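You operate a simulated robot arm through the tools that you are given. There is no shell and no other tool. Be economical: measure what you need, move in short steps, check, and stop when the job is done.

You run a simulated two-armed robot. Do the job below in one go: nothing can be reset, and whatever is moved stays where it is left.

Task
Take the link from the top of the long island bench and put it on the low steel stand. Take the yellow square collar and leave it in the blue crate. Take the orange pad and put it on top of the white square collar. Take the white spray bottle and leave it on the lid of the stacked crates by the pallet. Take the canister marked "80" from the top of the long island bench and leave it on the top of the change-parts bench. Take the blue pad from the top of the far bench and put it on top of the blue square collar. The order is free. Set down upright: link, orange pad, white spray bottle, canister.

The check looks at the end state, three seconds after you hand in, the way a careful person would. Anything else that was tipped, shoved, dropped, spilled or broken makes it a failure. A push-on lid holds only when it is set on centred and level and pressed home; a screw cap is set on level and turned clockwise until tight.

Robot
Two 7-joint arms with two-finger parallel grippers on one trunk, on a base that drives. Base frame: it is fixed to the floor where the robot stands at the start and does not move with it; the origin is under the middle of the robot, x ahead of it, y to its left, z up. Units: m, degrees, N and s.
The left shoulder is at the start at [0.05, 0.161, 1.173], the right one opposite. Places, roughly: blue crate (40x30x17 cm) [-4.2, 2.5, 0.7]; blue pad (6x8x5 cm) [-6.8, 7.3, 0.9]; blue square collar [-7.25, 7.25, 1]; lid of the stacked crates by the pallet [-4.1, 4.7, 0.6]; link (9x3x5 cm) [0.6, 0.2, 0.9]; low steel stand [0.6, 3, 0.5]; orange pad (7x5x7 cm) [-5.2, 0.5, 0.9]; top of the change-parts bench [-1.9, -1.7, 0.9]; white spray bottle [-5.25, 0.75, 1]; white square collar [-5, 0.25, 1]; yellow square collar [-7, 0, 0.75]. Payload 3.43 kg a hand.
Tool frame (each hand has its own): the origin (TCP) lies between the finger pads and is the grasp point; the fingertips stand 0.03 m ahead of it; z points along the fingers, y is the line along which they close. Largest opening 0.094 m; finger width 0.028, thickness 0.01; the body of the gripper, 0.05 by 0.096 m, starts 0.055 m behind the TCP.
Orientation is told as [roll, pitch, yaw] about the base's x, y, z axes, in that order, counted from this pose: with the fingers straight down and closing along the base's y, the tool's x points along the base's -x, its y along +y and its z along -z.

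Tools
- The arms move only by the tool drive_tool. It takes "left_increments", "right_increments" or both (then of equal length, played together; a hand with none holds still); each is a list of rows, each a list of 6 numbers: the shift along the base's x, y, z in units of 200 mm (1.0 is 200 mm), then the turn, a rotation vector about the base's x, y, z in units of 45 degrees (1.0 is 45 degrees). In form: [[x, y, z, ax, ay, az], ...]. A call has 1 to 12 rows; each row is the pose to reach, as a shift and turn from the pose commanded when the call began. "left_jaw" and "right_jaw" are, for a hand that has rows, the opening, from 0 (shut) to 1 (fully open), set as the call begins (left out, the last holds). A call with a number of a shift or a turn outside -1 to 1 is refused whole. A row lasts 0.2 s, in which the tool goes at most 0.05 m and 8.6 degrees; a call with a longer step from one row to the next is refused whole, and so is a gripper value outside its range. Where a pose cannot be reached the arm comes as near as it can. A force on the tool above 40 N (or 10 N above the force at the start of the call, whichever is more), or a blocked arm, ends the call early, and 0.2 s more pass. The fingers move at their own pace (about 0.045 m/s each) and stop on an object; they squeeze with about 43 N. The grip force told is the motor's: it shows also when the fingers shut on nothing. Time passes only in rows, and 0.2 s behind the last, so rows that repeat a pose let the fingers close. The reply holds the time, the measured pose of the TCP, the force on the tool along the base axes, the opening and the grip force, in the units named above and with some noise, with the torque about the TCP (base axes, N m) and any sound that the robot's microphone picked up.
- Cameras (640 x 400 px; columns grow to the right, rows downward): "scene" is now at [0.1253, 0.0353, 1.3142]; the picture's right is [0.39, -0.92, 0.00], its down [-0.38, -0.16, -0.91] and it looks along [0.84, 0.35, -0.42] (base axes); focal length 269 px, centre (320, 200). "left" rides on the left gripper at [0.076, -0.014, -0.103] in its tool frame; the picture's right is [0.18, 0.98, 0.00], its down [-0.75, 0.14, -0.64] and it looks along [-0.63, 0.12, 0.77] (tool axes); focal length 243 px, centre (320, 200). "right" rides on the right gripper at [0.076, 0.014, -0.103] in its tool frame; the picture's right is [-0.18, 0.98, 0.00], its down [-0.75, -0.14, -0.64] and it looks along [-0.63, -0.12, 0.77] (tool axes); focal length 243 px, centre (320, 200). There is no depth. A picture from a camera that has moved, and an enlarged one, comes with that camera's place and axes in the base frame and with its lens.
- capture(camera): a new picture of that camera. The clock stands still meanwhile.
- lift_body(by): slides the trunk up (or, below 0, down) by that many m; the arms and the scene camera ride with it, the base frame stays. It gives what a move gives, with no picture.
- base_move(legs): drives the robot by 1 to 6 legs, each [ahead, left, turn to the left] in m, m and degrees, along the robot's own axes; the way and the turn of a leg run together, so that a leg with both is an arc; at most 1.5 m and 180 degrees a leg. The arms and the cameras ride along, it lands a little off, and it stops where it bumps. It gives what a move gives.
- aim_head(pan, tilt): turns the head with the scene camera to pan (to the left, within 80 degrees either way) and tilt (down, from -29 to 69), counted from straight ahead of the robot. It gives what a move gives.
- enlarge(camera, box): a new picture of the part [left, top, right, bottom] of that camera's present view, enlarged. The clock stands still meanwhile.
- close_job(): hands the job in; it is judged then, once.

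Go step by step. Nothing tells you exact positions but the pictures and the camera data: compare them with the known pose of the tool, close in by small moves and look again before you grip or let go. The budget is 186 turns and 166 pictures, counting those below and the enlarged ones. Unless the task says otherwise, let go and move clear before handing in, and close with one line.

The tools are called after ">>>" by a JSON object that holds its "api" and its "payload". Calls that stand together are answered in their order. drive_tool: Moves the arms, as the interface text tells. Its arguments: {"type":"object","properties":{"left_increments":{"type":"array","items":{"type":"array","items":{"type":"number"}}},"left_jaw":{"type":"number"},"right_increments":{"type":"array","items":{"type":"array","items":{"type":"number"}}},"right_jaw":{"type":"number"}},"required":[]} The other tools are called the same way: lift_body (by) slides the trunk up or down; base_move (legs) drives the base; aim_head (pan, tilt) turns the head that bears the scene camera; capture (camera) takes a picture; enlarge (camera, box) takes an enlarged picture of a part of a camera's view; close_job () hands the job in.

At the start:

```text
time: 0.0
left_eef_pos: [0.3863, 0.4094, 1.112]
left_ee_rot: [0.0, 0.0, 0.1]
left_force: [0.1, 0.0, 0.2]
left_ft_torque: [0.01, 0.0, -0.02]
left_grip_width: 0.0939
left_grip_force: 0.0
right_eef_pos: [0.3453, 0.0359, 1.1854]
right_ee_rot: [0.1, 0.0, -0.1]
right_force: [-0.1, -0.1, 0.6]
right_ft_torque: [0.0, 0.02, 0.01]
right_grip_width: 0.0939
right_grip_force: 0.0
trunk travel left (down, up): [-0.2, 0.067]
robot x, y, heading: [0.0021, 0.0006, 0.2]
head pan, tilt: [22.7, 24.6]
```

scene: 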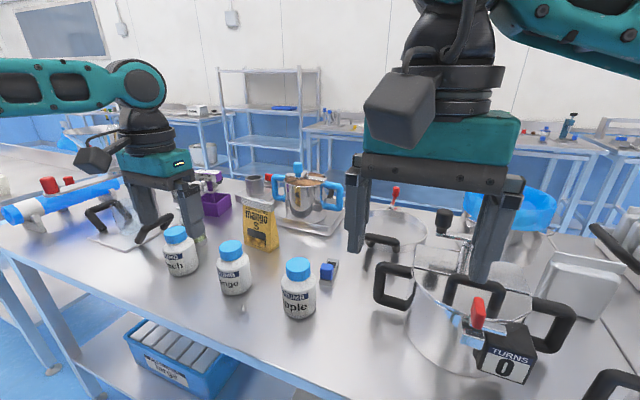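
right: 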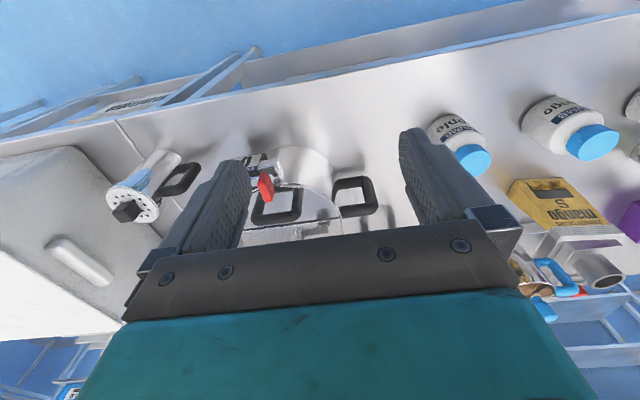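
left: 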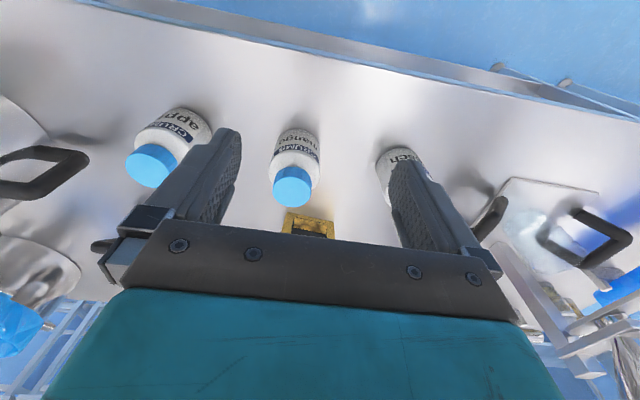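

I see the island bench ahead with bottles, pots and a small blue/grey part near (330,270) that may be the link. I'll enlarge this and look to the right for the canister "80".

>>> {"api": "enlarge", "payload": {"camera": "scene", "box": [220, 220, 420, 345]}}

>>> {"api": "aim_head", "payload": {"pan": -35, "tilt": 25}}

>>> {"api": "capture", "payload": {"camera": "scene"}}

```text
3.20 times, centred on (320, 282) of scene
camera zoom: at [0.1253, 0.0353, 1.3142], right [0.39, -0.92, 0.0], down [-0.38, -0.16, -0.91], along [0.84, 0.35, -0.42], focal length 862 px, centre (320, -64)
```

zoom: 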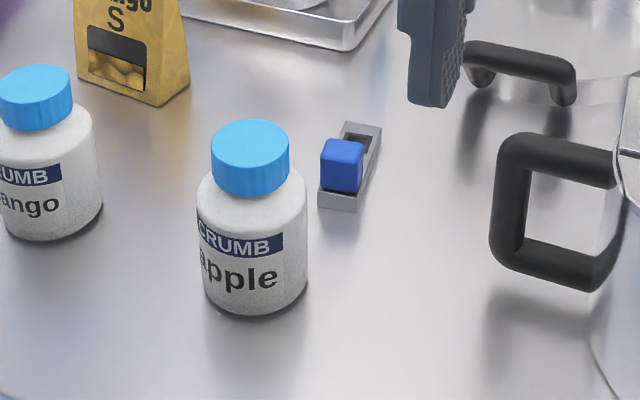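

```text
time: 1.3
left_eef_pos: [0.3866, 0.409, 1.1132]
left_ee_rot: [0.0, 0.0, 0.0]
left_force: [0.1, 0.0, 0.6]
left_ft_torque: [0.02, -0.02, 0.02]
left_grip_width: 0.0939
left_grip_force: 0.1
right_eef_pos: [0.345, 0.0354, 1.1849]
right_ee_rot: [0.0, 0.0, -0.1]
right_force: [0.3, -0.2, 0.4]
right_ft_torque: [0.01, -0.02, 0.02]
right_grip_width: 0.0942
right_grip_force: 0.1
trunk travel left (down, up): [-0.2, 0.067]
robot x, y, heading: [0.0022, -0.0022, -0.2]
head pan, tilt: [-35.0, 25.0]
```

```text
161 pictures are left
camera scene: at [0.1157, -0.0531, 1.3135], right [-0.57, -0.82, 0.0], down [-0.35, 0.24, -0.91], along [0.74, -0.52, -0.42], focal length 269 px, centre (320, 200)
```

scene: 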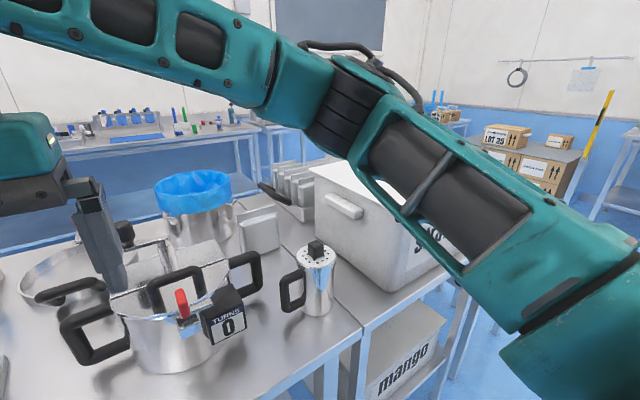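

The link is a grey channel with a blue block on it. The canister "80" isn't visible on this side, so I'll look to the left.

>>> {"api": "aim_head", "payload": {"pan": 65, "tilt": 20}}

>>> {"api": "capture", "payload": {"camera": "scene"}}

```text
time: 3.0
left_eef_pos: [0.3876, 0.4102, 1.1115]
left_ee_rot: [-0.1, -0.1, 0.1]
left_force: [0.0, 0.3, -0.2]
left_ft_torque: [0.01, -0.03, -0.01]
left_grip_width: 0.094
left_grip_force: 0.1
right_eef_pos: [0.344, 0.036, 1.1853]
right_ee_rot: [0.0, 0.1, 0.0]
right_force: [0.2, 0.0, -0.2]
right_ft_torque: [0.01, 0.03, 0.0]
right_grip_width: 0.0937
right_grip_force: 0.0
trunk travel left (down, up): [-0.2, 0.067]
robot x, y, heading: [0.0018, 0.0007, -0.1]
head pan, tilt: [65.0, 20.0]
```

```text
160 pictures are left
camera scene: at [0.0796, 0.0841, 1.3216], right [0.91, -0.42, 0.0], down [-0.14, -0.31, -0.94], along [0.4, 0.85, -0.34], focal length 269 px, centre (320, 200)
```

scene: 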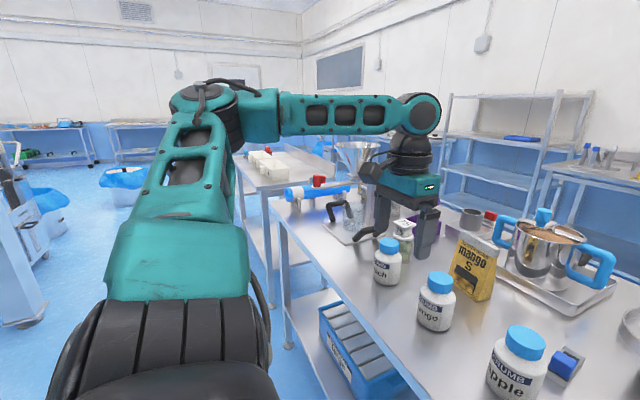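

A small item stands at about (403,232) behind the peach jar, which may be the canister. I'll zoom in there and on the white items farther along the bench.

>>> {"api": "enlarge", "payload": {"camera": "scene", "box": [240, 130, 480, 280]}}

>>> {"api": "enlarge", "payload": {"camera": "scene", "box": [370, 190, 450, 240]}}

```text
2.67 times, centred on (360, 205) of scene
camera zoom: at [0.0796, 0.0841, 1.3216], right [0.91, -0.42, 0.0], down [-0.14, -0.31, -0.94], along [0.4, 0.85, -0.34], focal length 718 px, centre (213, 187)
```

zoom: 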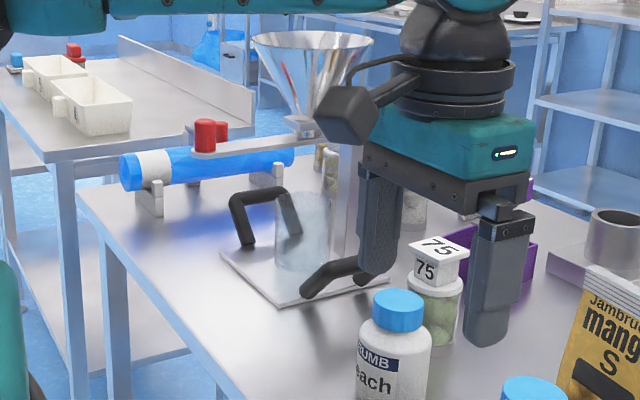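

```text
8.00 times, centred on (410, 215) of scene
camera zoom: at [0.0796, 0.0841, 1.3216], right [0.91, -0.42, 0.0], down [-0.14, -0.31, -0.94], along [0.4, 0.85, -0.34], focal length 2155 px, centre (-400, 80)
```

zoom: 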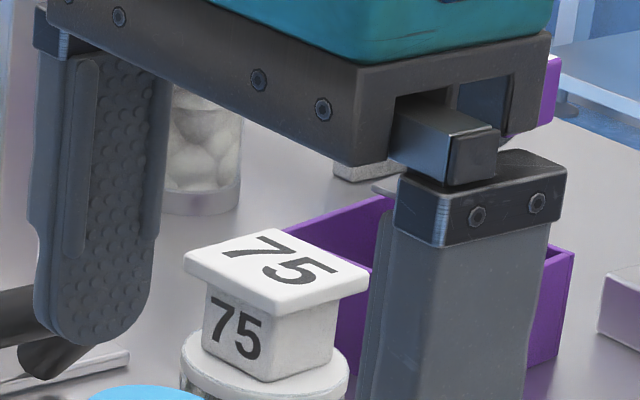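

A canister "75" is visible, so "80" must be nearby but hidden. I'll take the link first. I put it at about (0.61, 0.213), lying nearly along x, so I'll drive slightly ahead and bring the left hand over it.

>>> {"api": "base_move", "payload": {"legs": [[0.06, 0, 0]]}}

>>> {"api": "drive_tool", "payload": {"left_increments": [[0.13, -0.16, 0, 0, 0, 0], [0.26, -0.32, 0, 0, 0, 0.04], [0.39, -0.48, 0, 0, 0, 0.08], [0.52, -0.64, 0, 0, 0, 0.12], [0.65, -0.8, 0, 0, 0, 0.16], [0.8, -0.96, -0.05, 0, 0, 0.18], [0.8, -0.96, -0.05, 0, 0, 0.18]], "left_jaw": 1}}

>>> {"api": "capture", "payload": {"camera": "left"}}

>>> {"api": "aim_head", "payload": {"pan": 30, "tilt": 30}}

>>> {"api": "capture", "payload": {"camera": "scene"}}

```text
time: 4.0
left_eef_pos: [0.4466, 0.4095, 1.1118]
left_ee_rot: [0.0, 0.1, 0.0]
left_force: [0.1, -0.6, -0.3]
left_ft_torque: [0.03, 0.01, 0.01]
left_grip_width: 0.0939
left_grip_force: 0.1
right_eef_pos: [0.4055, 0.0361, 1.1856]
right_ee_rot: [0.0, -0.1, 0.0]
right_force: [0.5, -0.2, 0.5]
right_ft_torque: [-0.01, 0.0, 0.02]
right_grip_width: 0.0939
right_grip_force: 0.0
trunk travel left (down, up): [-0.2, 0.067]
robot x, y, heading: [0.0591, 0.0, -0.2]
head pan, tilt: [65.0, 20.0]
```

```text
time: 5.6
left_eef_pos: [0.6042, 0.2202, 1.1014]
left_ee_rot: [0.0, 0.0, 8.2]
left_force: [0.0, 0.6, 0.0]
left_ft_torque: [-0.02, -0.01, -0.01]
left_grip_width: 0.094
left_grip_force: 0.0
left hand out of reach, approached as far as the arm can: row 6, 7
right_eef_pos: [0.403, 0.0364, 1.186]
right_ee_rot: [0.0, 0.0, 0.1]
right_force: [-0.3, 0.6, 0.5]
right_ft_torque: [0.01, -0.01, 0.01]
right_grip_width: 0.0944
right_grip_force: 0.1
trunk travel left (down, up): [-0.2, 0.067]
robot x, y, heading: [0.0616, -0.0009, 0.2]
head pan, tilt: [65.0, 20.0]
```

```text
157 pictures are left
camera left: at [0.5293, 0.1948, 1.2038], right [-0.32, 0.95, 0.0], down [0.72, 0.25, 0.64], along [0.61, 0.21, -0.77], focal length 243 px, centre (320, 200)
```

left: 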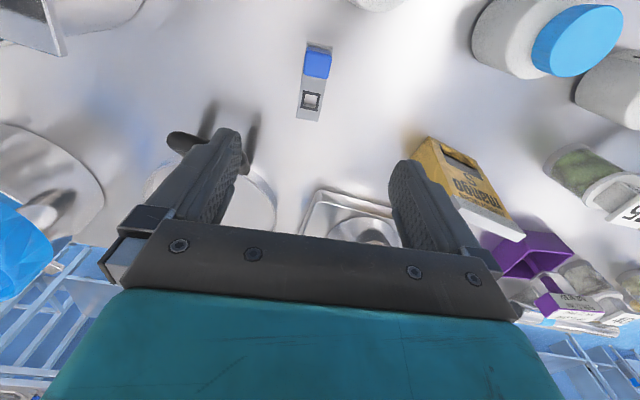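

```text
time: 6.6
left_eef_pos: [0.6049, 0.22, 1.1021]
left_ee_rot: [-0.1, -0.1, 8.1]
left_force: [0.4, -0.6, 0.5]
left_ft_torque: [-0.01, -0.04, -0.03]
left_grip_width: 0.0937
left_grip_force: 0.1
right_eef_pos: [0.4039, 0.0358, 1.1862]
right_ee_rot: [0.1, 0.0, 0.1]
right_force: [-0.7, -0.2, -0.1]
right_ft_torque: [0.02, 0.0, -0.02]
right_grip_width: 0.0941
right_grip_force: 0.1
trunk travel left (down, up): [-0.2, 0.067]
robot x, y, heading: [0.0569, -0.0006, 0.1]
head pan, tilt: [30.0, 30.0]
```

```text
156 pictures are left
camera scene: at [0.1782, 0.045, 1.3056], right [0.5, -0.87, 0.0], down [-0.43, -0.25, -0.87], along [0.75, 0.43, -0.5], focal length 269 px, centre (320, 200)
```

scene: 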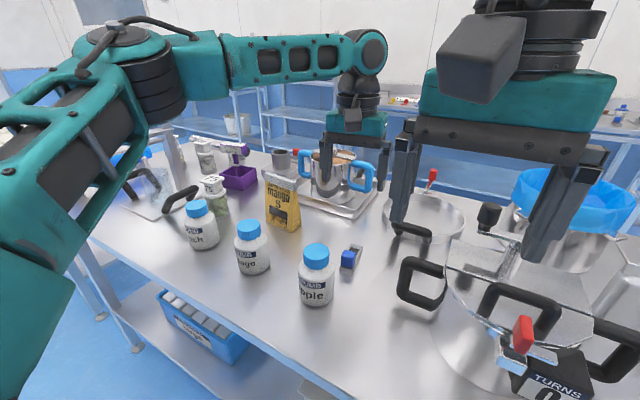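

The link is at about (0.612, 0.214) with a yaw near 9.5°, and the bench is around z 0.87. I'll lower the hand and look again.

>>> {"api": "drive_tool", "payload": {"left_increments": [[0.03, -0.025, -0.2, 0, 0, 0.03], [0.03, -0.025, -0.4, 0, 0, 0.03], [0.03, -0.025, -0.55, 0, 0, 0.03], [0.03, -0.025, -0.65, 0, 0, 0.03], [0.03, -0.025, -0.65, 0, 0, 0.03]]}}

>>> {"api": "capture", "payload": {"camera": "left"}}

>>> {"api": "enlarge", "payload": {"camera": "scene", "box": [270, 180, 430, 280]}}

```text
time: 7.8
left_eef_pos: [0.5898, 0.2283, 0.9783]
left_ee_rot: [-0.1, -0.1, 9.5]
left_force: [-0.2, 0.1, -0.7]
left_ft_torque: [-0.01, 0.02, -0.06]
left_grip_width: 0.0942
left_grip_force: 0.1
left hand out of reach, approached as far as the arm can: row 1, 2, 3, 4, 5
right_eef_pos: [0.4043, 0.0355, 1.1867]
right_ee_rot: [0.0, 0.0, -0.1]
right_force: [0.3, 0.5, -0.2]
right_ft_torque: [-0.01, -0.01, -0.03]
right_grip_width: 0.0941
right_grip_force: 0.1
trunk travel left (down, up): [-0.2, 0.067]
robot x, y, heading: [0.0614, 0.0008, -0.0]
head pan, tilt: [30.0, 30.0]
```

```text
155 pictures are left
camera left: at [0.5156, 0.2014, 1.0804], right [-0.34, 0.94, 0.0], down [0.72, 0.26, 0.64], along [0.6, 0.22, -0.77], focal length 243 px, centre (320, 200)
```

left: 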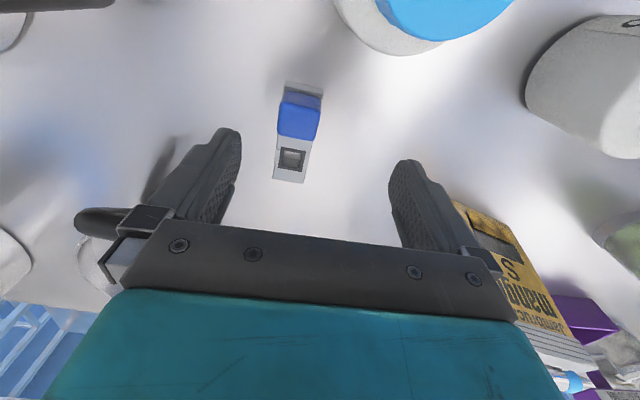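

```text
4.00 times, centred on (350, 230) of scene
camera zoom: at [0.1782, 0.0449, 1.3056], right [0.5, -0.87, 0.0], down [-0.43, -0.25, -0.87], along [0.75, 0.43, -0.5], focal length 1077 px, centre (200, 80)
```

zoom: 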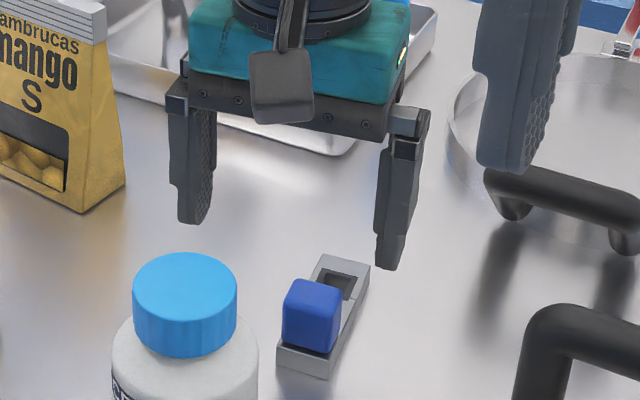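

The hand can't quite reach the link, so I'll drive forward another 6 cm.

>>> {"api": "base_move", "payload": {"legs": [[0.06, 0, 0]]}}

```text
time: 8.7
left_eef_pos: [0.6044, 0.2294, 0.9808]
left_ee_rot: [-0.2, -0.2, 9.5]
left_force: [-0.8, -0.2, -0.3]
left_ft_torque: [-0.01, -0.03, -0.02]
left_grip_width: 0.0939
left_grip_force: 0.0
right_eef_pos: [0.4181, 0.0367, 1.1868]
right_ee_rot: [0.0, 0.0, -0.1]
right_force: [0.2, 1.2, -0.1]
right_ft_torque: [0.02, 0.0, 0.0]
right_grip_width: 0.0941
right_grip_force: 0.1
trunk travel left (down, up): [-0.2, 0.067]
robot x, y, heading: [0.0783, 0.0012, 0.3]
head pan, tilt: [30.0, 30.0]
stopped in leg 1: the robot was blocked; the commanded pose is now the measured one
```

The base is blocked by the bench at x=0.078. I'll raise the right hand slightly for clearance, lower the trunk 8 cm to gain reach, and then position over the link.

>>> {"api": "drive_tool", "payload": {"right_increments": [[0, 0, 0.2, 0, 0, 0], [-0.1, -0.1, 0.4, 0, 0, 0], [-0.1, -0.1, 0.4, 0, 0, 0]]}}

>>> {"api": "lift_body", "payload": {"by": -0.08}}

```text
time: 9.5
left_eef_pos: [0.6062, 0.2288, 0.9784]
left_ee_rot: [-0.1, -0.2, 9.5]
left_force: [0.1, -0.6, 0.2]
left_ft_torque: [-0.01, -0.02, -0.05]
left_grip_width: 0.094
left_grip_force: 0.0
right_eef_pos: [0.4017, 0.0167, 1.2656]
right_ee_rot: [0.1, -0.1, -0.1]
right_force: [-0.5, 0.6, 0.0]
right_ft_torque: [0.04, 0.0, 0.02]
right_grip_width: 0.0939
right_grip_force: 0.1
trunk travel left (down, up): [-0.2, 0.067]
robot x, y, heading: [0.071, -0.0013, 0.1]
head pan, tilt: [30.0, 30.0]
```

```text
time: 10.6
left_eef_pos: [0.6049, 0.2285, 0.9107]
left_ee_rot: [-0.2, -0.8, 9.7]
left_force: [-13.8, -0.7, 17.2]
left_ft_torque: [0.75, 0.79, 0.77]
left_grip_width: 0.0939
left_grip_force: 0.0
right_eef_pos: [0.3982, 0.0166, 1.1869]
right_ee_rot: [0.1, -0.3, 0.1]
right_force: [0.2, 0.1, -0.6]
right_ft_torque: [-0.01, 0.0, 0.01]
right_grip_width: 0.0938
right_grip_force: 0.1
trunk travel left (down, up): [-0.121, 0.146]
robot x, y, heading: [0.0746, 0.0011, 0.0]
head pan, tilt: [30.0, 30.0]
stopped: the force on the tool passed its limit (the readings are from after the stop); the commanded pose is now the measured one
```

The left hand rode down with the trunk and its fingertips touched the bench. That puts the bench top at about 0.88. I'll lift it slightly and look.

>>> {"api": "drive_tool", "payload": {"left_increments": [[0, 0, 0.1, 0, 0, 0], [0, 0, 0.1, 0, 0, 0]]}}

>>> {"api": "capture", "payload": {"camera": "left"}}

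>>> {"api": "capture", "payload": {"camera": "scene"}}

```text
time: 11.2
left_eef_pos: [0.6103, 0.2291, 0.9257]
left_ee_rot: [0.0, -0.9, 9.5]
left_force: [-0.3, 0.5, -0.5]
left_ft_torque: [-0.01, -0.01, 0.0]
left_grip_width: 0.0941
left_grip_force: 0.1
right_eef_pos: [0.4023, 0.0173, 1.1861]
right_ee_rot: [0.1, 0.1, 0.0]
right_force: [0.4, -0.1, 0.1]
right_ft_torque: [-0.02, 0.01, 0.02]
right_grip_width: 0.0939
right_grip_force: 0.0
trunk travel left (down, up): [-0.121, 0.146]
robot x, y, heading: [0.0761, -0.0042, 0.1]
head pan, tilt: [30.0, 30.0]
```

```text
153 pictures are left
camera left: at [0.5343, 0.2019, 1.027], right [-0.34, 0.94, 0.0], down [0.71, 0.26, 0.65], along [0.61, 0.22, -0.76], focal length 243 px, centre (320, 200)
```

left: 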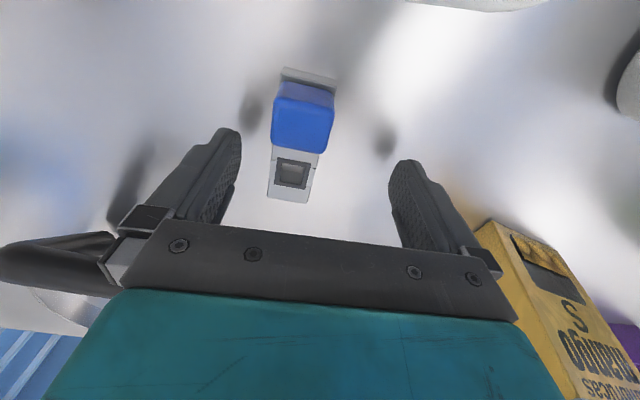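

```text
152 pictures are left
camera scene: at [0.1941, 0.0452, 1.2261], right [0.5, -0.87, 0.0], down [-0.43, -0.25, -0.87], along [0.75, 0.43, -0.5], focal length 269 px, centre (320, 200)
```

scene: 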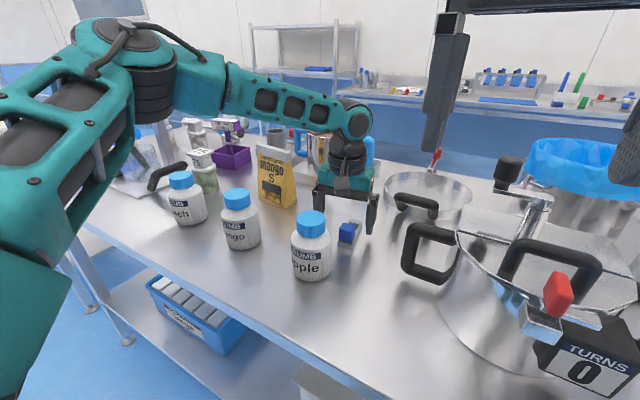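

I'll centre over the link (about 1.5 cm towards -y), lower a little and close.

>>> {"api": "drive_tool", "payload": {"left_increments": [[0.01, -0.075, 0, 0, 0.02, 0], [0.01, -0.075, -0.045, 0, 0.02, 0], [0.01, -0.075, -0.045, 0, 0.02, 0]]}}

>>> {"api": "capture", "payload": {"camera": "left"}}

```text
time: 12.0
left_eef_pos: [0.605, 0.2176, 0.9185]
left_ee_rot: [-0.1, -0.1, 9.5]
left_force: [0.1, 0.5, -0.9]
left_ft_torque: [0.0, 0.01, -0.01]
left_grip_width: 0.0941
left_grip_force: 0.0
left hand out of reach, approached as far as the arm can: row 1, 2, 3
right_eef_pos: [0.4024, 0.017, 1.1858]
right_ee_rot: [0.0, 0.0, 0.0]
right_force: [0.0, 0.0, 0.4]
right_ft_torque: [0.04, -0.03, -0.01]
right_grip_width: 0.0942
right_grip_force: 0.2
trunk travel left (down, up): [-0.121, 0.146]
robot x, y, heading: [0.0756, 0.0021, 0.2]
head pan, tilt: [30.0, 30.0]
```

```text
151 pictures are left
camera left: at [0.531, 0.1905, 1.0209], right [-0.34, 0.94, 0.0], down [0.72, 0.26, 0.64], along [0.6, 0.22, -0.77], focal length 243 px, centre (320, 200)
```

left: 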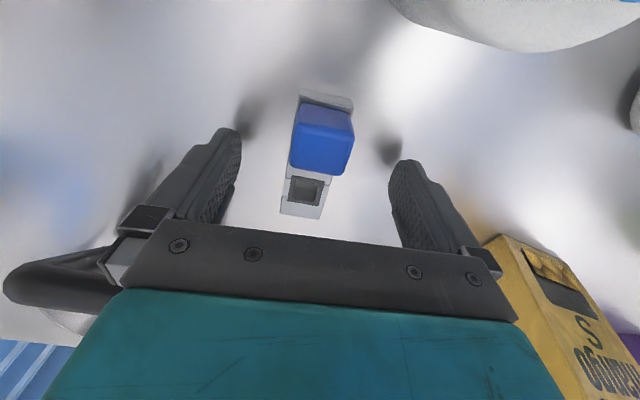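

The link is now between the fingers, so I'll close the jaws.

>>> {"api": "drive_tool", "payload": {"left_increments": [[0, 0, 0, 0, 0, 0], [0, 0, 0, 0, 0, 0], [0, 0, 0, 0, 0, 0], [0, 0, 0, 0, 0, 0], [0, 0, 0, 0, 0, 0]], "left_jaw": 0.15}}

>>> {"api": "capture", "payload": {"camera": "left"}}

```text
time: 13.2
left_eef_pos: [0.6051, 0.2171, 0.9199]
left_ee_rot: [0.0, -0.1, 9.4]
left_force: [1.8, -0.4, 2.6]
left_ft_torque: [-0.11, 0.12, 0.04]
left_grip_width: 0.0298
left_grip_force: 38.4
right_eef_pos: [0.4015, 0.0175, 1.1867]
right_ee_rot: [0.1, 0.0, 0.0]
right_force: [-0.2, -0.7, 0.1]
right_ft_torque: [-0.01, -0.01, -0.01]
right_grip_width: 0.0938
right_grip_force: 0.0
trunk travel left (down, up): [-0.121, 0.146]
robot x, y, heading: [0.0743, -0.0011, 0.1]
head pan, tilt: [30.0, 30.0]
```

```text
150 pictures are left
camera left: at [0.5311, 0.1904, 1.0216], right [-0.34, 0.94, 0.0], down [0.72, 0.27, 0.64], along [0.61, 0.22, -0.76], focal length 243 px, centre (320, 200)
```

left: 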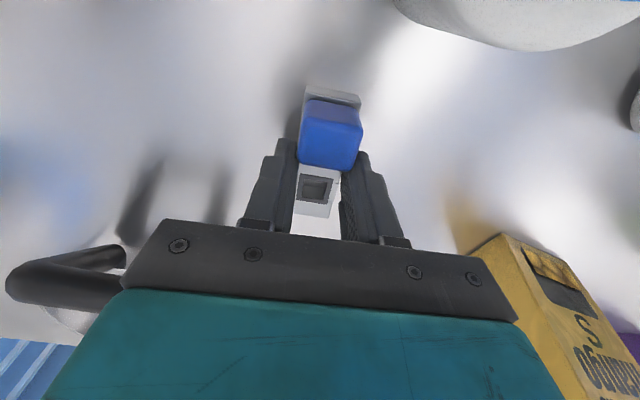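

The link is gripped at 2.98 cm. I'll lift it and pull back clear above the jars.

>>> {"api": "drive_tool", "payload": {"left_increments": [[0, 0, 0.2, 0, 0, 0], [0, 0, 0.4, 0, 0, 0], [0, 0, 0.6, 0, 0, 0], [-0.05, 0.05, 0.8, 0, 0, 0], [-0.2, 0.2, 0.95, 0, 0, 0], [-0.4, 0.3, 1.0, 0, 0, 0], [-0.6, 0.4, 1.0, 0, 0, 0], [-0.8, 0.5, 1.0, 0, 0, 0], [-1.0, 0.6, 1.0, 0, 0, 0]]}}

>>> {"api": "lift_body", "payload": {"by": 0.14}}

>>> {"api": "base_move", "payload": {"legs": [[-0.3, 0, 0]]}}

>>> {"api": "aim_head", "payload": {"pan": 45, "tilt": 15}}

>>> {"api": "capture", "payload": {"camera": "scene"}}

```text
refused: row 5 steps farther than a row can; nothing moved
```

```text
time: 14.8
left_eef_pos: [0.6061, 0.2179, 1.0594]
left_ee_rot: [-0.2, -0.1, 9.5]
left_force: [-0.3, -0.1, -0.6]
left_ft_torque: [0.01, -0.01, 0.01]
left_grip_width: 0.0296
left_grip_force: 43.0
right_eef_pos: [0.4017, 0.0179, 1.3261]
right_ee_rot: [0.1, -0.1, -0.1]
right_force: [0.2, -0.3, 0.3]
right_ft_torque: [0.02, 0.0, 0.01]
right_grip_width: 0.094
right_grip_force: 0.1
trunk travel left (down, up): [-0.261, 0.006]
robot x, y, heading: [0.0771, -0.0008, 0.0]
head pan, tilt: [30.0, 30.0]
```

```text
time: 16.9
left_eef_pos: [0.3015, 0.2197, 1.0603]
left_ee_rot: [-0.1, -0.2, 9.7]
left_force: [-1.0, -1.3, -1.6]
left_ft_torque: [0.01, -0.01, -0.02]
left_grip_width: 0.0296
left_grip_force: 42.9
right_eef_pos: [0.1001, 0.0188, 1.3254]
right_ee_rot: [0.1, 0.0, 0.1]
right_force: [-1.0, -0.2, 0.9]
right_ft_torque: [0.01, -0.04, 0.03]
right_grip_width: 0.0939
right_grip_force: 0.0
trunk travel left (down, up): [-0.261, 0.006]
robot x, y, heading: [-0.2253, -0.0007, 0.5]
head pan, tilt: [30.0, 30.0]
```

```text
time: 17.7
left_eef_pos: [0.303, 0.2193, 1.0589]
left_ee_rot: [-0.1, 0.0, 9.8]
left_force: [0.3, -0.1, -2.4]
left_ft_torque: [-0.01, -0.02, 0.01]
left_grip_width: 0.0295
left_grip_force: 42.8
right_eef_pos: [0.0997, 0.0178, 1.3252]
right_ee_rot: [0.1, 0.1, 0.2]
right_force: [-0.3, -0.4, -0.6]
right_ft_torque: [0.0, 0.02, 0.01]
right_grip_width: 0.094
right_grip_force: 0.1
trunk travel left (down, up): [-0.261, 0.006]
robot x, y, heading: [-0.2279, -0.0004, 0.6]
head pan, tilt: [45.0, 15.0]
```

```text
149 pictures are left
camera scene: at [-0.1205, 0.0656, 1.3904], right [0.71, -0.7, 0.0], down [-0.18, -0.18, -0.97], along [0.68, 0.69, -0.26], focal length 269 px, centre (320, 200)
```

scene: 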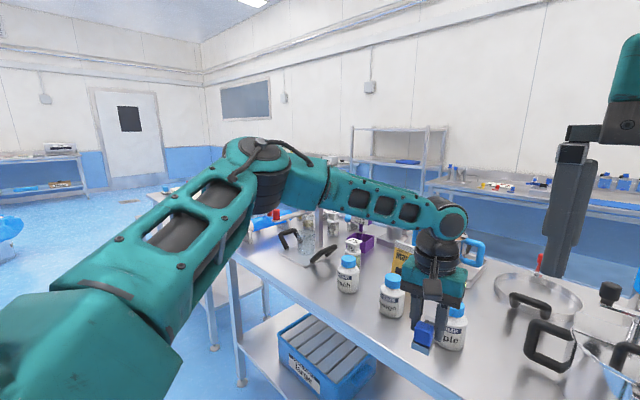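

The link is held and the jars still stand. I'll pull the hand in, drive left along the bench and look for the canister "80".

>>> {"api": "drive_tool", "payload": {"left_increments": [[-0.2, 0.05, 0, 0, 0, 0], [-0.4, 0.1, 0, 0, 0, 0], [-0.6, 0.15, 0, 0, 0, 0], [-0.8, 0.2, 0, 0, 0, 0]]}}

>>> {"api": "base_move", "payload": {"legs": [[0, 0.7, 0]]}}

>>> {"api": "aim_head", "payload": {"pan": 10, "tilt": 25}}

>>> {"api": "capture", "payload": {"camera": "scene"}}

```text
time: 18.7
left_eef_pos: [0.1407, 0.2593, 1.0594]
left_ee_rot: [-0.3, -0.1, 9.9]
left_force: [-0.1, -0.2, -2.3]
left_ft_torque: [0.03, -0.01, -0.02]
left_grip_width: 0.0296
left_grip_force: 43.4
right_eef_pos: [0.0988, 0.0184, 1.3258]
right_ee_rot: [0.1, -0.1, 0.2]
right_force: [0.6, 0.0, -0.5]
right_ft_torque: [0.0, -0.01, 0.0]
right_grip_width: 0.094
right_grip_force: 0.0
trunk travel left (down, up): [-0.261, 0.006]
robot x, y, heading: [-0.2255, -0.0016, 0.4]
head pan, tilt: [45.0, 15.0]
```

```text
time: 22.5
left_eef_pos: [0.1284, 0.9549, 1.0594]
left_ee_rot: [-0.1, 0.0, 10.7]
left_force: [0.1, -0.5, -1.3]
left_ft_torque: [0.0, -0.02, 0.03]
left_grip_width: 0.0296
left_grip_force: 42.8
right_eef_pos: [0.0902, 0.7125, 1.3261]
right_ee_rot: [0.1, 0.0, 1.1]
right_force: [0.0, 0.1, -0.7]
right_ft_torque: [-0.02, 0.0, 0.02]
right_grip_width: 0.0939
right_grip_force: 0.0
trunk travel left (down, up): [-0.261, 0.006]
robot x, y, heading: [-0.2346, 0.6921, 1.2]
head pan, tilt: [45.0, 15.0]
```

```text
time: 23.5
left_eef_pos: [0.1293, 0.9534, 1.0587]
left_ee_rot: [-0.1, -0.1, 10.7]
left_force: [-0.8, -0.2, -1.2]
left_ft_torque: [0.03, 0.0, 0.01]
left_grip_width: 0.0296
left_grip_force: 42.7
right_eef_pos: [0.0904, 0.7133, 1.3252]
right_ee_rot: [0.2, 0.0, 1.0]
right_force: [-0.3, 0.3, 0.6]
right_ft_torque: [0.04, 0.04, -0.03]
right_grip_width: 0.0939
right_grip_force: 0.1
trunk travel left (down, up): [-0.261, 0.006]
robot x, y, heading: [-0.2383, 0.6885, 1.1]
head pan, tilt: [10.0, 25.0]
```

```text
148 pictures are left
camera scene: at [-0.1048, 0.7067, 1.3743], right [0.19, -0.98, 0.0], down [-0.41, -0.08, -0.91], along [0.89, 0.18, -0.42], focal length 269 px, centre (320, 200)
```

scene: 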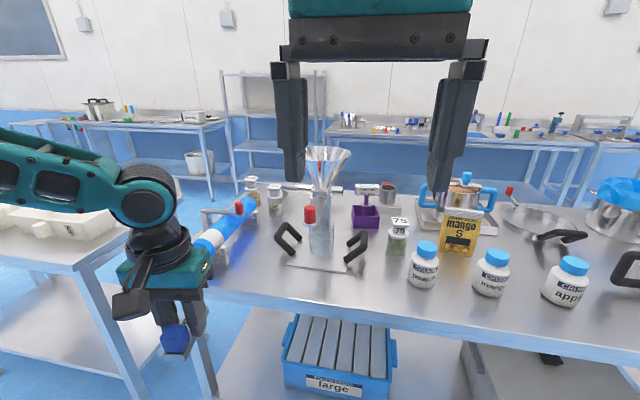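

There are two more canisters at the back left, at about (250,190) and (275,195). I'll zoom in on them.

>>> {"api": "enlarge", "payload": {"camera": "scene", "box": [220, 160, 300, 210]}}

>>> {"api": "enlarge", "payload": {"camera": "scene", "box": [330, 160, 450, 235]}}

```text
8.00 times, centred on (260, 185) of scene
camera zoom: at [-0.1048, 0.7067, 1.3743], right [0.19, -0.98, 0.0], down [-0.41, -0.08, -0.91], along [0.89, 0.18, -0.42], focal length 2155 px, centre (800, 320)
```

zoom: 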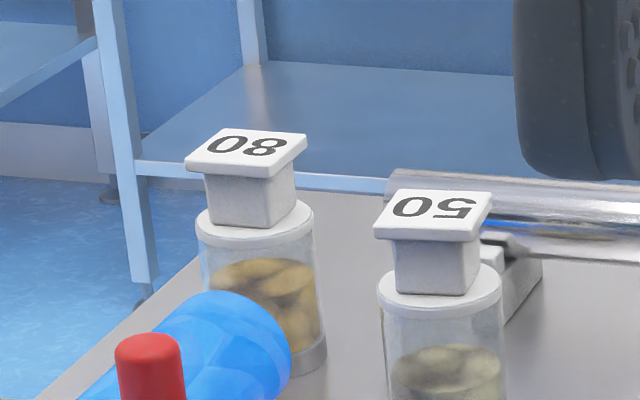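

```text
5.33 times, centred on (390, 198) of scene
camera zoom: at [-0.1048, 0.7067, 1.3743], right [0.19, -0.98, 0.0], down [-0.41, -0.08, -0.91], along [0.89, 0.18, -0.42], focal length 1436 px, centre (-53, 213)
```

zoom: 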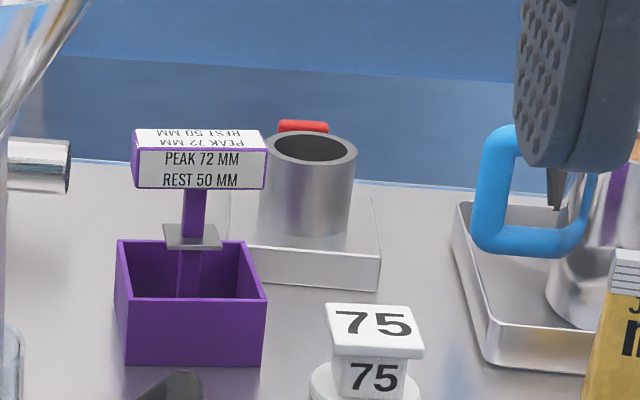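

The canister "80" stands at about (0.83, 1.18) in the far left corner, out of reach from this side. I'll look further left to plan the way to the low steel stand and around the island.

>>> {"api": "aim_head", "payload": {"pan": 75, "tilt": 15}}

>>> {"api": "capture", "payload": {"camera": "scene"}}

>>> {"api": "aim_head", "payload": {"pan": 40, "tilt": 10}}

>>> {"api": "capture", "payload": {"camera": "scene"}}

```text
time: 24.8
left_eef_pos: [0.1299, 0.9536, 1.0589]
left_ee_rot: [-0.2, -0.1, 10.7]
left_force: [0.0, 0.7, -2.4]
left_ft_torque: [-0.02, -0.04, 0.02]
left_grip_width: 0.0298
left_grip_force: 43.4
right_eef_pos: [0.0895, 0.7125, 1.3253]
right_ee_rot: [0.1, 0.0, 1.1]
right_force: [0.1, -0.1, -0.7]
right_ft_torque: [0.01, 0.03, -0.01]
right_grip_width: 0.0941
right_grip_force: 0.1
trunk travel left (down, up): [-0.261, 0.006]
robot x, y, heading: [-0.2372, 0.6888, 1.3]
head pan, tilt: [75.0, 15.0]
```

```text
145 pictures are left
camera scene: at [-0.1727, 0.7794, 1.3905], right [0.97, -0.24, 0.0], down [-0.06, -0.25, -0.97], along [0.23, 0.94, -0.26], focal length 269 px, centre (320, 200)
```

scene: 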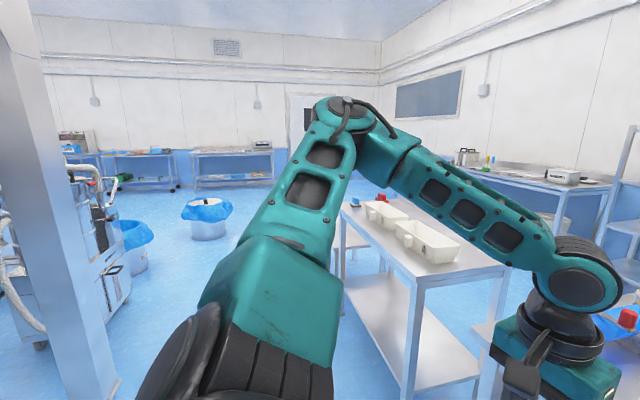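

```text
time: 25.8
left_eef_pos: [0.1294, 0.9546, 1.0601]
left_ee_rot: [-0.1, 0.0, 10.7]
left_force: [-0.2, -0.1, -2.1]
left_ft_torque: [0.03, -0.03, 0.0]
left_grip_width: 0.0295
left_grip_force: 43.0
right_eef_pos: [0.0906, 0.7114, 1.3252]
right_ee_rot: [0.1, 0.0, 1.2]
right_force: [0.3, -0.1, -0.8]
right_ft_torque: [-0.03, -0.04, 0.0]
right_grip_width: 0.0938
right_grip_force: 0.1
trunk travel left (down, up): [-0.261, 0.006]
robot x, y, heading: [-0.238, 0.6877, 1.1]
head pan, tilt: [40.0, 10.0]
```

```text
144 pictures are left
camera scene: at [-0.1252, 0.75, 1.3986], right [0.66, -0.75, 0.0], down [-0.13, -0.11, -0.98], along [0.74, 0.65, -0.17], focal length 269 px, centre (320, 200)
```

scene: 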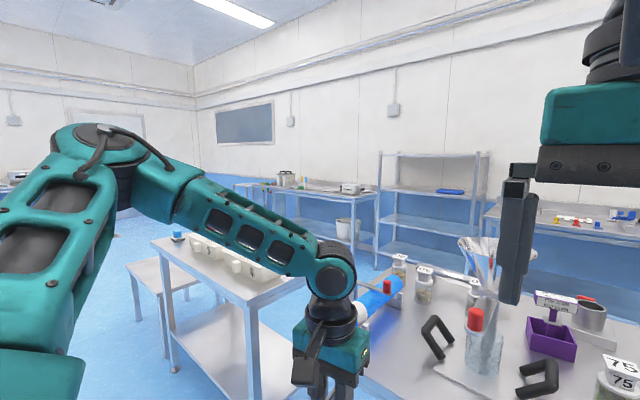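

The low steel stand is visible at about (0.5, 3.05), left of the bin bench at y 1.75–2.7. The aisle at x≈-0.24 looks clear, so I'll drive left and look at the stand.

>>> {"api": "base_move", "payload": {"legs": [[0, 1.15, -1], [0, 1.1, 0]]}}

>>> {"api": "aim_head", "payload": {"pan": 5, "tilt": 40}}

>>> {"api": "capture", "payload": {"camera": "scene"}}

```text
time: 37.0
left_eef_pos: [0.1277, 3.1991, 1.059]
left_ee_rot: [-0.1, -0.1, 9.2]
left_force: [-0.5, 0.2, -1.1]
left_ft_torque: [0.01, -0.02, 0.01]
left_grip_width: 0.0296
left_grip_force: 43.4
right_eef_pos: [0.0835, 2.9575, 1.3252]
right_ee_rot: [0.1, 0.0, -0.2]
right_force: [0.2, 0.8, -0.1]
right_ft_torque: [0.03, 0.01, -0.03]
right_grip_width: 0.0939
right_grip_force: 0.0
trunk travel left (down, up): [-0.261, 0.006]
robot x, y, heading: [-0.2432, 2.9432, -0.1]
head pan, tilt: [40.0, 10.0]
```

```text
time: 38.0
left_eef_pos: [0.1265, 3.1982, 1.0596]
left_ee_rot: [-0.1, -0.1, 9.3]
left_force: [-0.3, 0.1, -1.5]
left_ft_torque: [0.0, 0.01, -0.01]
left_grip_width: 0.0291
left_grip_force: 43.3
right_eef_pos: [0.0836, 2.9588, 1.3252]
right_ee_rot: [0.0, -0.1, -0.3]
right_force: [0.8, 0.1, 0.5]
right_ft_torque: [0.01, 0.06, -0.01]
right_grip_width: 0.094
right_grip_force: 0.2
trunk travel left (down, up): [-0.261, 0.006]
robot x, y, heading: [-0.2428, 2.9444, -0.2]
head pan, tilt: [5.0, 40.0]
```

```text
143 pictures are left
camera scene: at [-0.1183, 2.9487, 1.351], right [0.08, -1.0, 0.0], down [-0.64, -0.05, -0.77], along [0.76, 0.06, -0.64], focal length 269 px, centre (320, 200)
```

scene: 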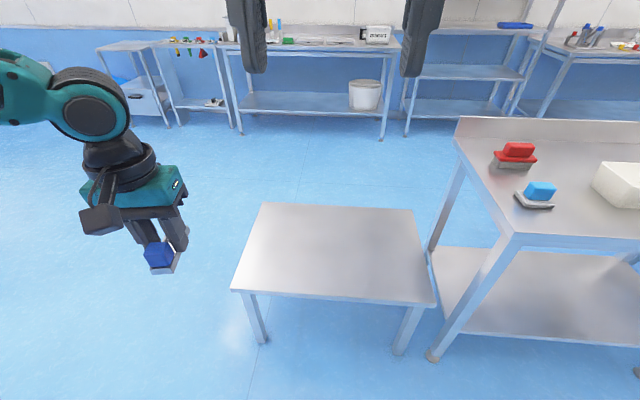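

The stand is empty, with its top at roughly z 0.46 and its centre at about (0.62, 2.95). I'll drive ahead, lower the trunk and bring the link over it.

>>> {"api": "base_move", "payload": {"legs": [[0.28, 0, 0]]}}

>>> {"api": "lift_body", "payload": {"by": -0.25}}

>>> {"api": "drive_tool", "payload": {"left_increments": [[0.12, -0.12, -0.15, 0, 0, 0], [0.24, -0.24, -0.3, 0, 0, 0], [0.36, -0.36, -0.45, 0, 0, 0], [0.48, -0.48, -0.6, 0, 0, 0], [0.6, -0.6, -0.75, 0, 0, 0], [0.6, -0.6, -0.9, 0, 0, 0], [0.6, -0.6, -0.98, 0, 0, 0]]}}

>>> {"api": "capture", "payload": {"camera": "scene"}}

>>> {"api": "capture", "payload": {"camera": "left"}}

```text
time: 39.9
left_eef_pos: [0.4117, 3.1947, 1.0601]
left_ee_rot: [-0.1, 0.0, 9.0]
left_force: [0.4, 0.1, -2.4]
left_ft_torque: [-0.01, -0.01, -0.03]
left_grip_width: 0.0292
left_grip_force: 43.7
right_eef_pos: [0.3668, 2.9549, 1.3256]
right_ee_rot: [0.1, 0.0, -0.5]
right_force: [-0.1, -0.2, -0.5]
right_ft_torque: [0.02, 0.04, 0.03]
right_grip_width: 0.0942
right_grip_force: 0.1
trunk travel left (down, up): [-0.261, 0.006]
robot x, y, heading: [0.0384, 2.9397, -0.2]
head pan, tilt: [5.0, 40.0]
```

```text
time: 42.5
left_eef_pos: [0.4125, 3.1945, 0.809]
left_ee_rot: [-0.2, -0.1, 9.0]
left_force: [0.3, 0.3, -1.8]
left_ft_torque: [0.01, -0.01, 0.01]
left_grip_width: 0.0295
left_grip_force: 43.1
right_eef_pos: [0.3648, 2.9551, 1.0753]
right_ee_rot: [0.1, 0.0, -0.5]
right_force: [0.9, 1.0, 1.2]
right_ft_torque: [-0.01, -0.02, 0.03]
right_grip_width: 0.0939
right_grip_force: 0.1
trunk travel left (down, up): [-0.011, 0.256]
robot x, y, heading: [0.0379, 2.9397, -0.6]
head pan, tilt: [5.0, 40.0]
```

```text
time: 44.1
left_eef_pos: [0.4779, 3.1381, 0.6971]
left_ee_rot: [0.0, -0.1, 9.0]
left_force: [0.0, -0.7, -1.7]
left_ft_torque: [0.03, -0.01, 0.03]
left_grip_width: 0.0299
left_grip_force: 43.2
left hand out of reach, approached as far as the arm can: row 4, 5, 6, 7
right_eef_pos: [0.3666, 2.9552, 1.0756]
right_ee_rot: [0.1, 0.0, -0.5]
right_force: [-0.2, 0.3, 0.2]
right_ft_torque: [0.01, 0.0, 0.0]
right_grip_width: 0.0939
right_grip_force: 0.2
trunk travel left (down, up): [-0.011, 0.256]
robot x, y, heading: [0.0406, 2.9393, -0.5]
head pan, tilt: [5.0, 40.0]
```

```text
142 pictures are left
camera scene: at [0.165, 2.9462, 1.1009], right [0.08, -1.0, 0.0], down [-0.64, -0.05, -0.77], along [0.76, 0.06, -0.64], focal length 269 px, centre (320, 200)
```

scene: 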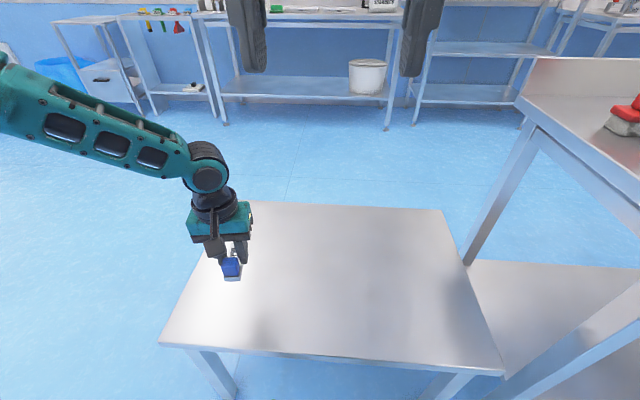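

```text
141 pictures are left
camera left: at [0.404, 3.1125, 0.7975], right [-0.34, 0.94, 0.0], down [0.72, 0.26, 0.64], along [0.61, 0.21, -0.77], focal length 243 px, centre (320, 200)
```

left: 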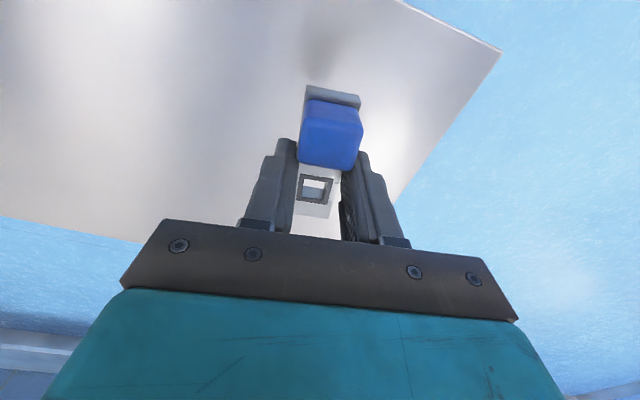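

The reach shrinks lower down. I'll raise the hand slightly, drive 7 cm further ahead and try a nearer spot.

>>> {"api": "base_move", "payload": {"legs": [[0.07, 0, 0]]}}

>>> {"api": "drive_tool", "payload": {"left_increments": [[-0.1, -0.12, -0.1, 0, 0, 0], [-0.2, -0.24, -0.2, 0, 0, 0], [-0.25, -0.36, -0.35, 0, 0, 0], [-0.25, -0.4, -0.5, 0, 0, 0], [-0.25, -0.4, -0.62, 0, 0, 0], [-0.25, -0.4, -0.7, 0, 0, 0]]}}

>>> {"api": "capture", "payload": {"camera": "scene"}}

```text
time: 45.0
left_eef_pos: [0.4976, 3.1393, 0.6944]
left_ee_rot: [-0.1, -0.1, 9.0]
left_force: [0.1, -0.2, -1.3]
left_ft_torque: [0.02, -0.02, 0.0]
left_grip_width: 0.0294
left_grip_force: 43.3
right_eef_pos: [0.3868, 2.9543, 1.0746]
right_ee_rot: [0.1, 0.1, -0.8]
right_force: [0.7, 0.5, -0.3]
right_ft_torque: [0.0, -0.02, 0.01]
right_grip_width: 0.0938
right_grip_force: 0.2
trunk travel left (down, up): [-0.011, 0.256]
robot x, y, heading: [0.051, 2.94, -0.4]
head pan, tilt: [5.0, 40.0]
stopped in leg 1: the robot was blocked; the commanded pose is now the measured one
```

```text
time: 46.4
left_eef_pos: [0.4194, 3.1373, 0.6593]
left_ee_rot: [0.0, -0.2, 9.0]
left_force: [-0.1, 0.3, -1.4]
left_ft_torque: [-0.03, 0.0, -0.01]
left_grip_width: 0.0297
left_grip_force: 42.9
left hand out of reach, approached as far as the arm can: row 1, 2, 3, 4, 5, 6
right_eef_pos: [0.3865, 2.9542, 1.0747]
right_ee_rot: [0.0, 0.1, -0.7]
right_force: [-0.8, 0.2, 0.3]
right_ft_torque: [-0.01, 0.01, -0.01]
right_grip_width: 0.0938
right_grip_force: 0.1
trunk travel left (down, up): [-0.011, 0.256]
robot x, y, heading: [0.0606, 2.9378, -0.5]
head pan, tilt: [5.0, 40.0]
```

```text
140 pictures are left
camera scene: at [0.1842, 2.9462, 1.1009], right [0.08, -1.0, 0.0], down [-0.64, -0.05, -0.77], along [0.76, 0.06, -0.64], focal length 269 px, centre (320, 200)
```

scene: 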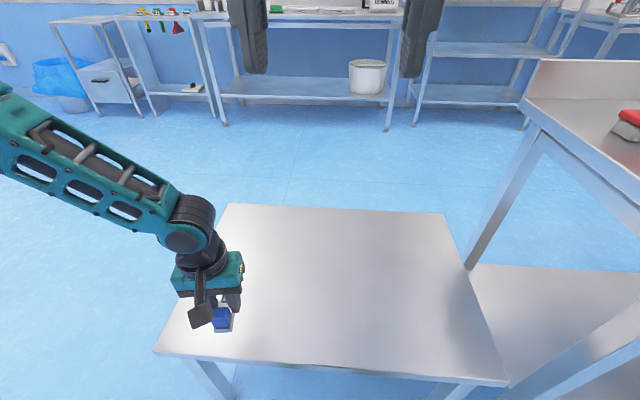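

The arm seems limited by its joints rather than by distance. I'll raise the trunk 15 cm to get the usual shoulder-to-surface height and try again.

>>> {"api": "lift_body", "payload": {"by": 0.15}}

>>> {"api": "drive_tool", "payload": {"left_increments": [[0.0, -0.1, -0.1, 0, 0, 0], [0.05, -0.2, -0.2, 0, 0, 0], [0.1, -0.3, -0.35, 0, 0, 0], [0.15, -0.35, -0.5, 0, 0, 0], [0.15, -0.35, -0.65, 0, 0, 0], [0.15, -0.35, -0.8, 0, 0, 0]]}}

```text
time: 48.2
left_eef_pos: [0.4182, 3.1378, 0.8093]
left_ee_rot: [-0.1, -0.1, 9.0]
left_force: [-0.1, 0.1, -0.9]
left_ft_torque: [-0.01, -0.01, 0.03]
left_grip_width: 0.0293
left_grip_force: 42.8
right_eef_pos: [0.387, 2.9539, 1.2239]
right_ee_rot: [0.0, 0.3, -0.8]
right_force: [0.4, 0.1, 0.5]
right_ft_torque: [0.01, 0.01, 0.0]
right_grip_width: 0.0938
right_grip_force: 0.1
trunk travel left (down, up): [-0.161, 0.106]
robot x, y, heading: [0.0568, 2.9388, -0.5]
head pan, tilt: [5.0, 40.0]
```

```text
time: 49.6
left_eef_pos: [0.4169, 3.1548, 0.7939]
left_ee_rot: [-0.1, -0.2, 9.0]
left_force: [0.2, 0.8, -2.3]
left_ft_torque: [-0.01, -0.04, 0.03]
left_grip_width: 0.0294
left_grip_force: 43.3
left hand out of reach, approached as far as the arm can: row 1, 2, 3, 4, 5, 6
right_eef_pos: [0.3865, 2.9537, 1.2253]
right_ee_rot: [0.1, 0.2, -0.6]
right_force: [-0.7, -0.1, -0.1]
right_ft_torque: [0.02, 0.01, 0.03]
right_grip_width: 0.094
right_grip_force: 0.1
trunk travel left (down, up): [-0.161, 0.106]
robot x, y, heading: [0.0612, 2.9402, -0.6]
head pan, tilt: [5.0, 40.0]
```

The arm is in a poor joint configuration. I'll try backing the hand off and swinging it outward, and then descend.

>>> {"api": "drive_tool", "payload": {"left_increments": [[-0.1, 0.15, 0.1, 0, 0, 0], [-0.25, 0.3, 0.2, 0, 0, 0], [-0.4, 0.4, 0.2, 0, 0, 0], [-0.5, 0.5, 0.1, 0, 0, 0], [-0.5, 0.5, -0.1, 0, 0, 0], [-0.5, 0.5, -0.3, 0, 0, 0], [-0.5, 0.5, -0.5, 0, 0, 0], [-0.5, 0.5, -0.7, 0, 0, 0]]}}

>>> {"api": "aim_head", "payload": {"pan": 60, "tilt": 40}}

>>> {"api": "capture", "payload": {"camera": "scene"}}

```text
time: 51.4
left_eef_pos: [0.3181, 3.2763, 0.7363]
left_ee_rot: [0.0, -0.2, 9.0]
left_force: [0.0, -0.2, -1.5]
left_ft_torque: [0.01, -0.01, -0.01]
left_grip_width: 0.0296
left_grip_force: 43.0
left hand out of reach, approached as far as the arm can: row 6, 7, 8
right_eef_pos: [0.3873, 2.9537, 1.2241]
right_ee_rot: [0.1, 0.1, -0.6]
right_force: [0.1, -0.4, 0.5]
right_ft_torque: [0.01, 0.0, -0.05]
right_grip_width: 0.0941
right_grip_force: 0.0
trunk travel left (down, up): [-0.161, 0.106]
robot x, y, heading: [0.057, 2.9383, -0.5]
head pan, tilt: [5.0, 40.0]
```

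```text
time: 52.6
left_eef_pos: [0.3185, 3.2779, 0.7361]
left_ee_rot: [0.0, -0.1, 9.0]
left_force: [-0.5, 0.8, -1.2]
left_ft_torque: [0.01, -0.01, 0.01]
left_grip_width: 0.0294
left_grip_force: 42.6
right_eef_pos: [0.3865, 2.9542, 1.2233]
right_ee_rot: [0.1, 0.1, -0.7]
right_force: [0.2, 0.4, -0.5]
right_ft_torque: [-0.02, 0.0, -0.01]
right_grip_width: 0.094
right_grip_force: 0.0
trunk travel left (down, up): [-0.161, 0.106]
robot x, y, heading: [0.0582, 2.9405, -0.6]
head pan, tilt: [60.0, 40.0]
```

```text
139 pictures are left
camera scene: at [0.1426, 3.0126, 1.2509], right [0.86, -0.51, 0.0], down [-0.33, -0.55, -0.77], along [0.39, 0.66, -0.64], focal length 269 px, centre (320, 200)
```

scene: 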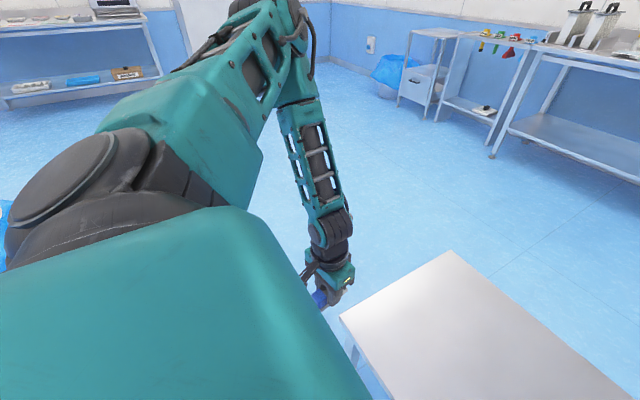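

The elbow is held high and out, which limits how low the hand goes. I'll raise the hand, bring it to 20° off axis at mid reach, and descend straight from there.

>>> {"api": "drive_tool", "payload": {"left_increments": [[0, 0, 0.2, 0, 0, 0], [0.05, -0.05, 0.4, 0, 0, 0], [0.1, -0.1, 0.6, 0, 0, 0], [0.15, -0.2, 0.8, 0, 0, 0], [0.2, -0.3, 1.0, 0, 0, 0], [0.3, -0.5, 1.0, 0, 0, 0], [0.4, -0.7, 1.0, 0, 0, 0], [0.5, -0.85, 1.0, 0, 0, 0], [0.6, -1.0, 1.0, 0, 0, 0]]}}

>>> {"api": "drive_tool", "payload": {"left_increments": [[0, 0, -0.2, 0, 0, 0], [0, 0, -0.4, 0, 0, 0], [0, 0, -0.6, 0, 0, 0], [0, 0, -0.8, 0, 0, 0], [0, 0, -1.0, 0, 0, 0]]}}

>>> {"api": "capture", "payload": {"camera": "scene"}}

```text
time: 54.6
left_eef_pos: [0.441, 3.0745, 0.9361]
left_ee_rot: [-0.1, -0.1, 9.2]
left_force: [0.2, -0.7, -1.3]
left_ft_torque: [0.03, 0.0, -0.03]
left_grip_width: 0.0295
left_grip_force: 43.3
right_eef_pos: [0.3866, 2.9543, 1.2247]
right_ee_rot: [0.1, 0.2, -0.7]
right_force: [0.2, 0.0, -0.6]
right_ft_torque: [0.02, 0.0, -0.03]
right_grip_width: 0.0937
right_grip_force: 0.1
trunk travel left (down, up): [-0.161, 0.106]
robot x, y, heading: [0.061, 2.9405, -0.1]
head pan, tilt: [60.0, 40.0]
```

```text
time: 55.8
left_eef_pos: [0.4223, 3.1324, 0.8145]
left_ee_rot: [-0.3, -0.2, 9.0]
left_force: [-0.4, 0.5, -1.5]
left_ft_torque: [-0.03, -0.02, -0.04]
left_grip_width: 0.0294
left_grip_force: 43.3
left hand out of reach, approached as far as the arm can: row 2, 3, 4, 5
right_eef_pos: [0.3872, 2.9537, 1.2239]
right_ee_rot: [0.1, 0.1, -0.7]
right_force: [-0.7, -0.2, -0.7]
right_ft_torque: [0.04, 0.01, 0.01]
right_grip_width: 0.0943
right_grip_force: 0.2
trunk travel left (down, up): [-0.161, 0.106]
robot x, y, heading: [0.059, 2.9384, -0.3]
head pan, tilt: [60.0, 40.0]
```

```text
138 pictures are left
camera scene: at [0.1425, 3.0127, 1.2509], right [0.86, -0.51, 0.0], down [-0.33, -0.55, -0.77], along [0.39, 0.66, -0.64], focal length 269 px, centre (320, 200)
```

scene: 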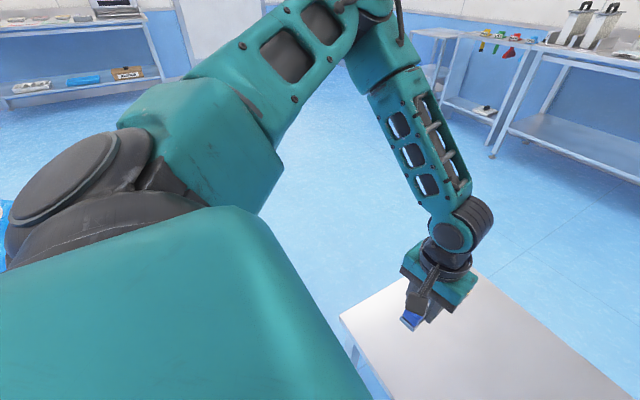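

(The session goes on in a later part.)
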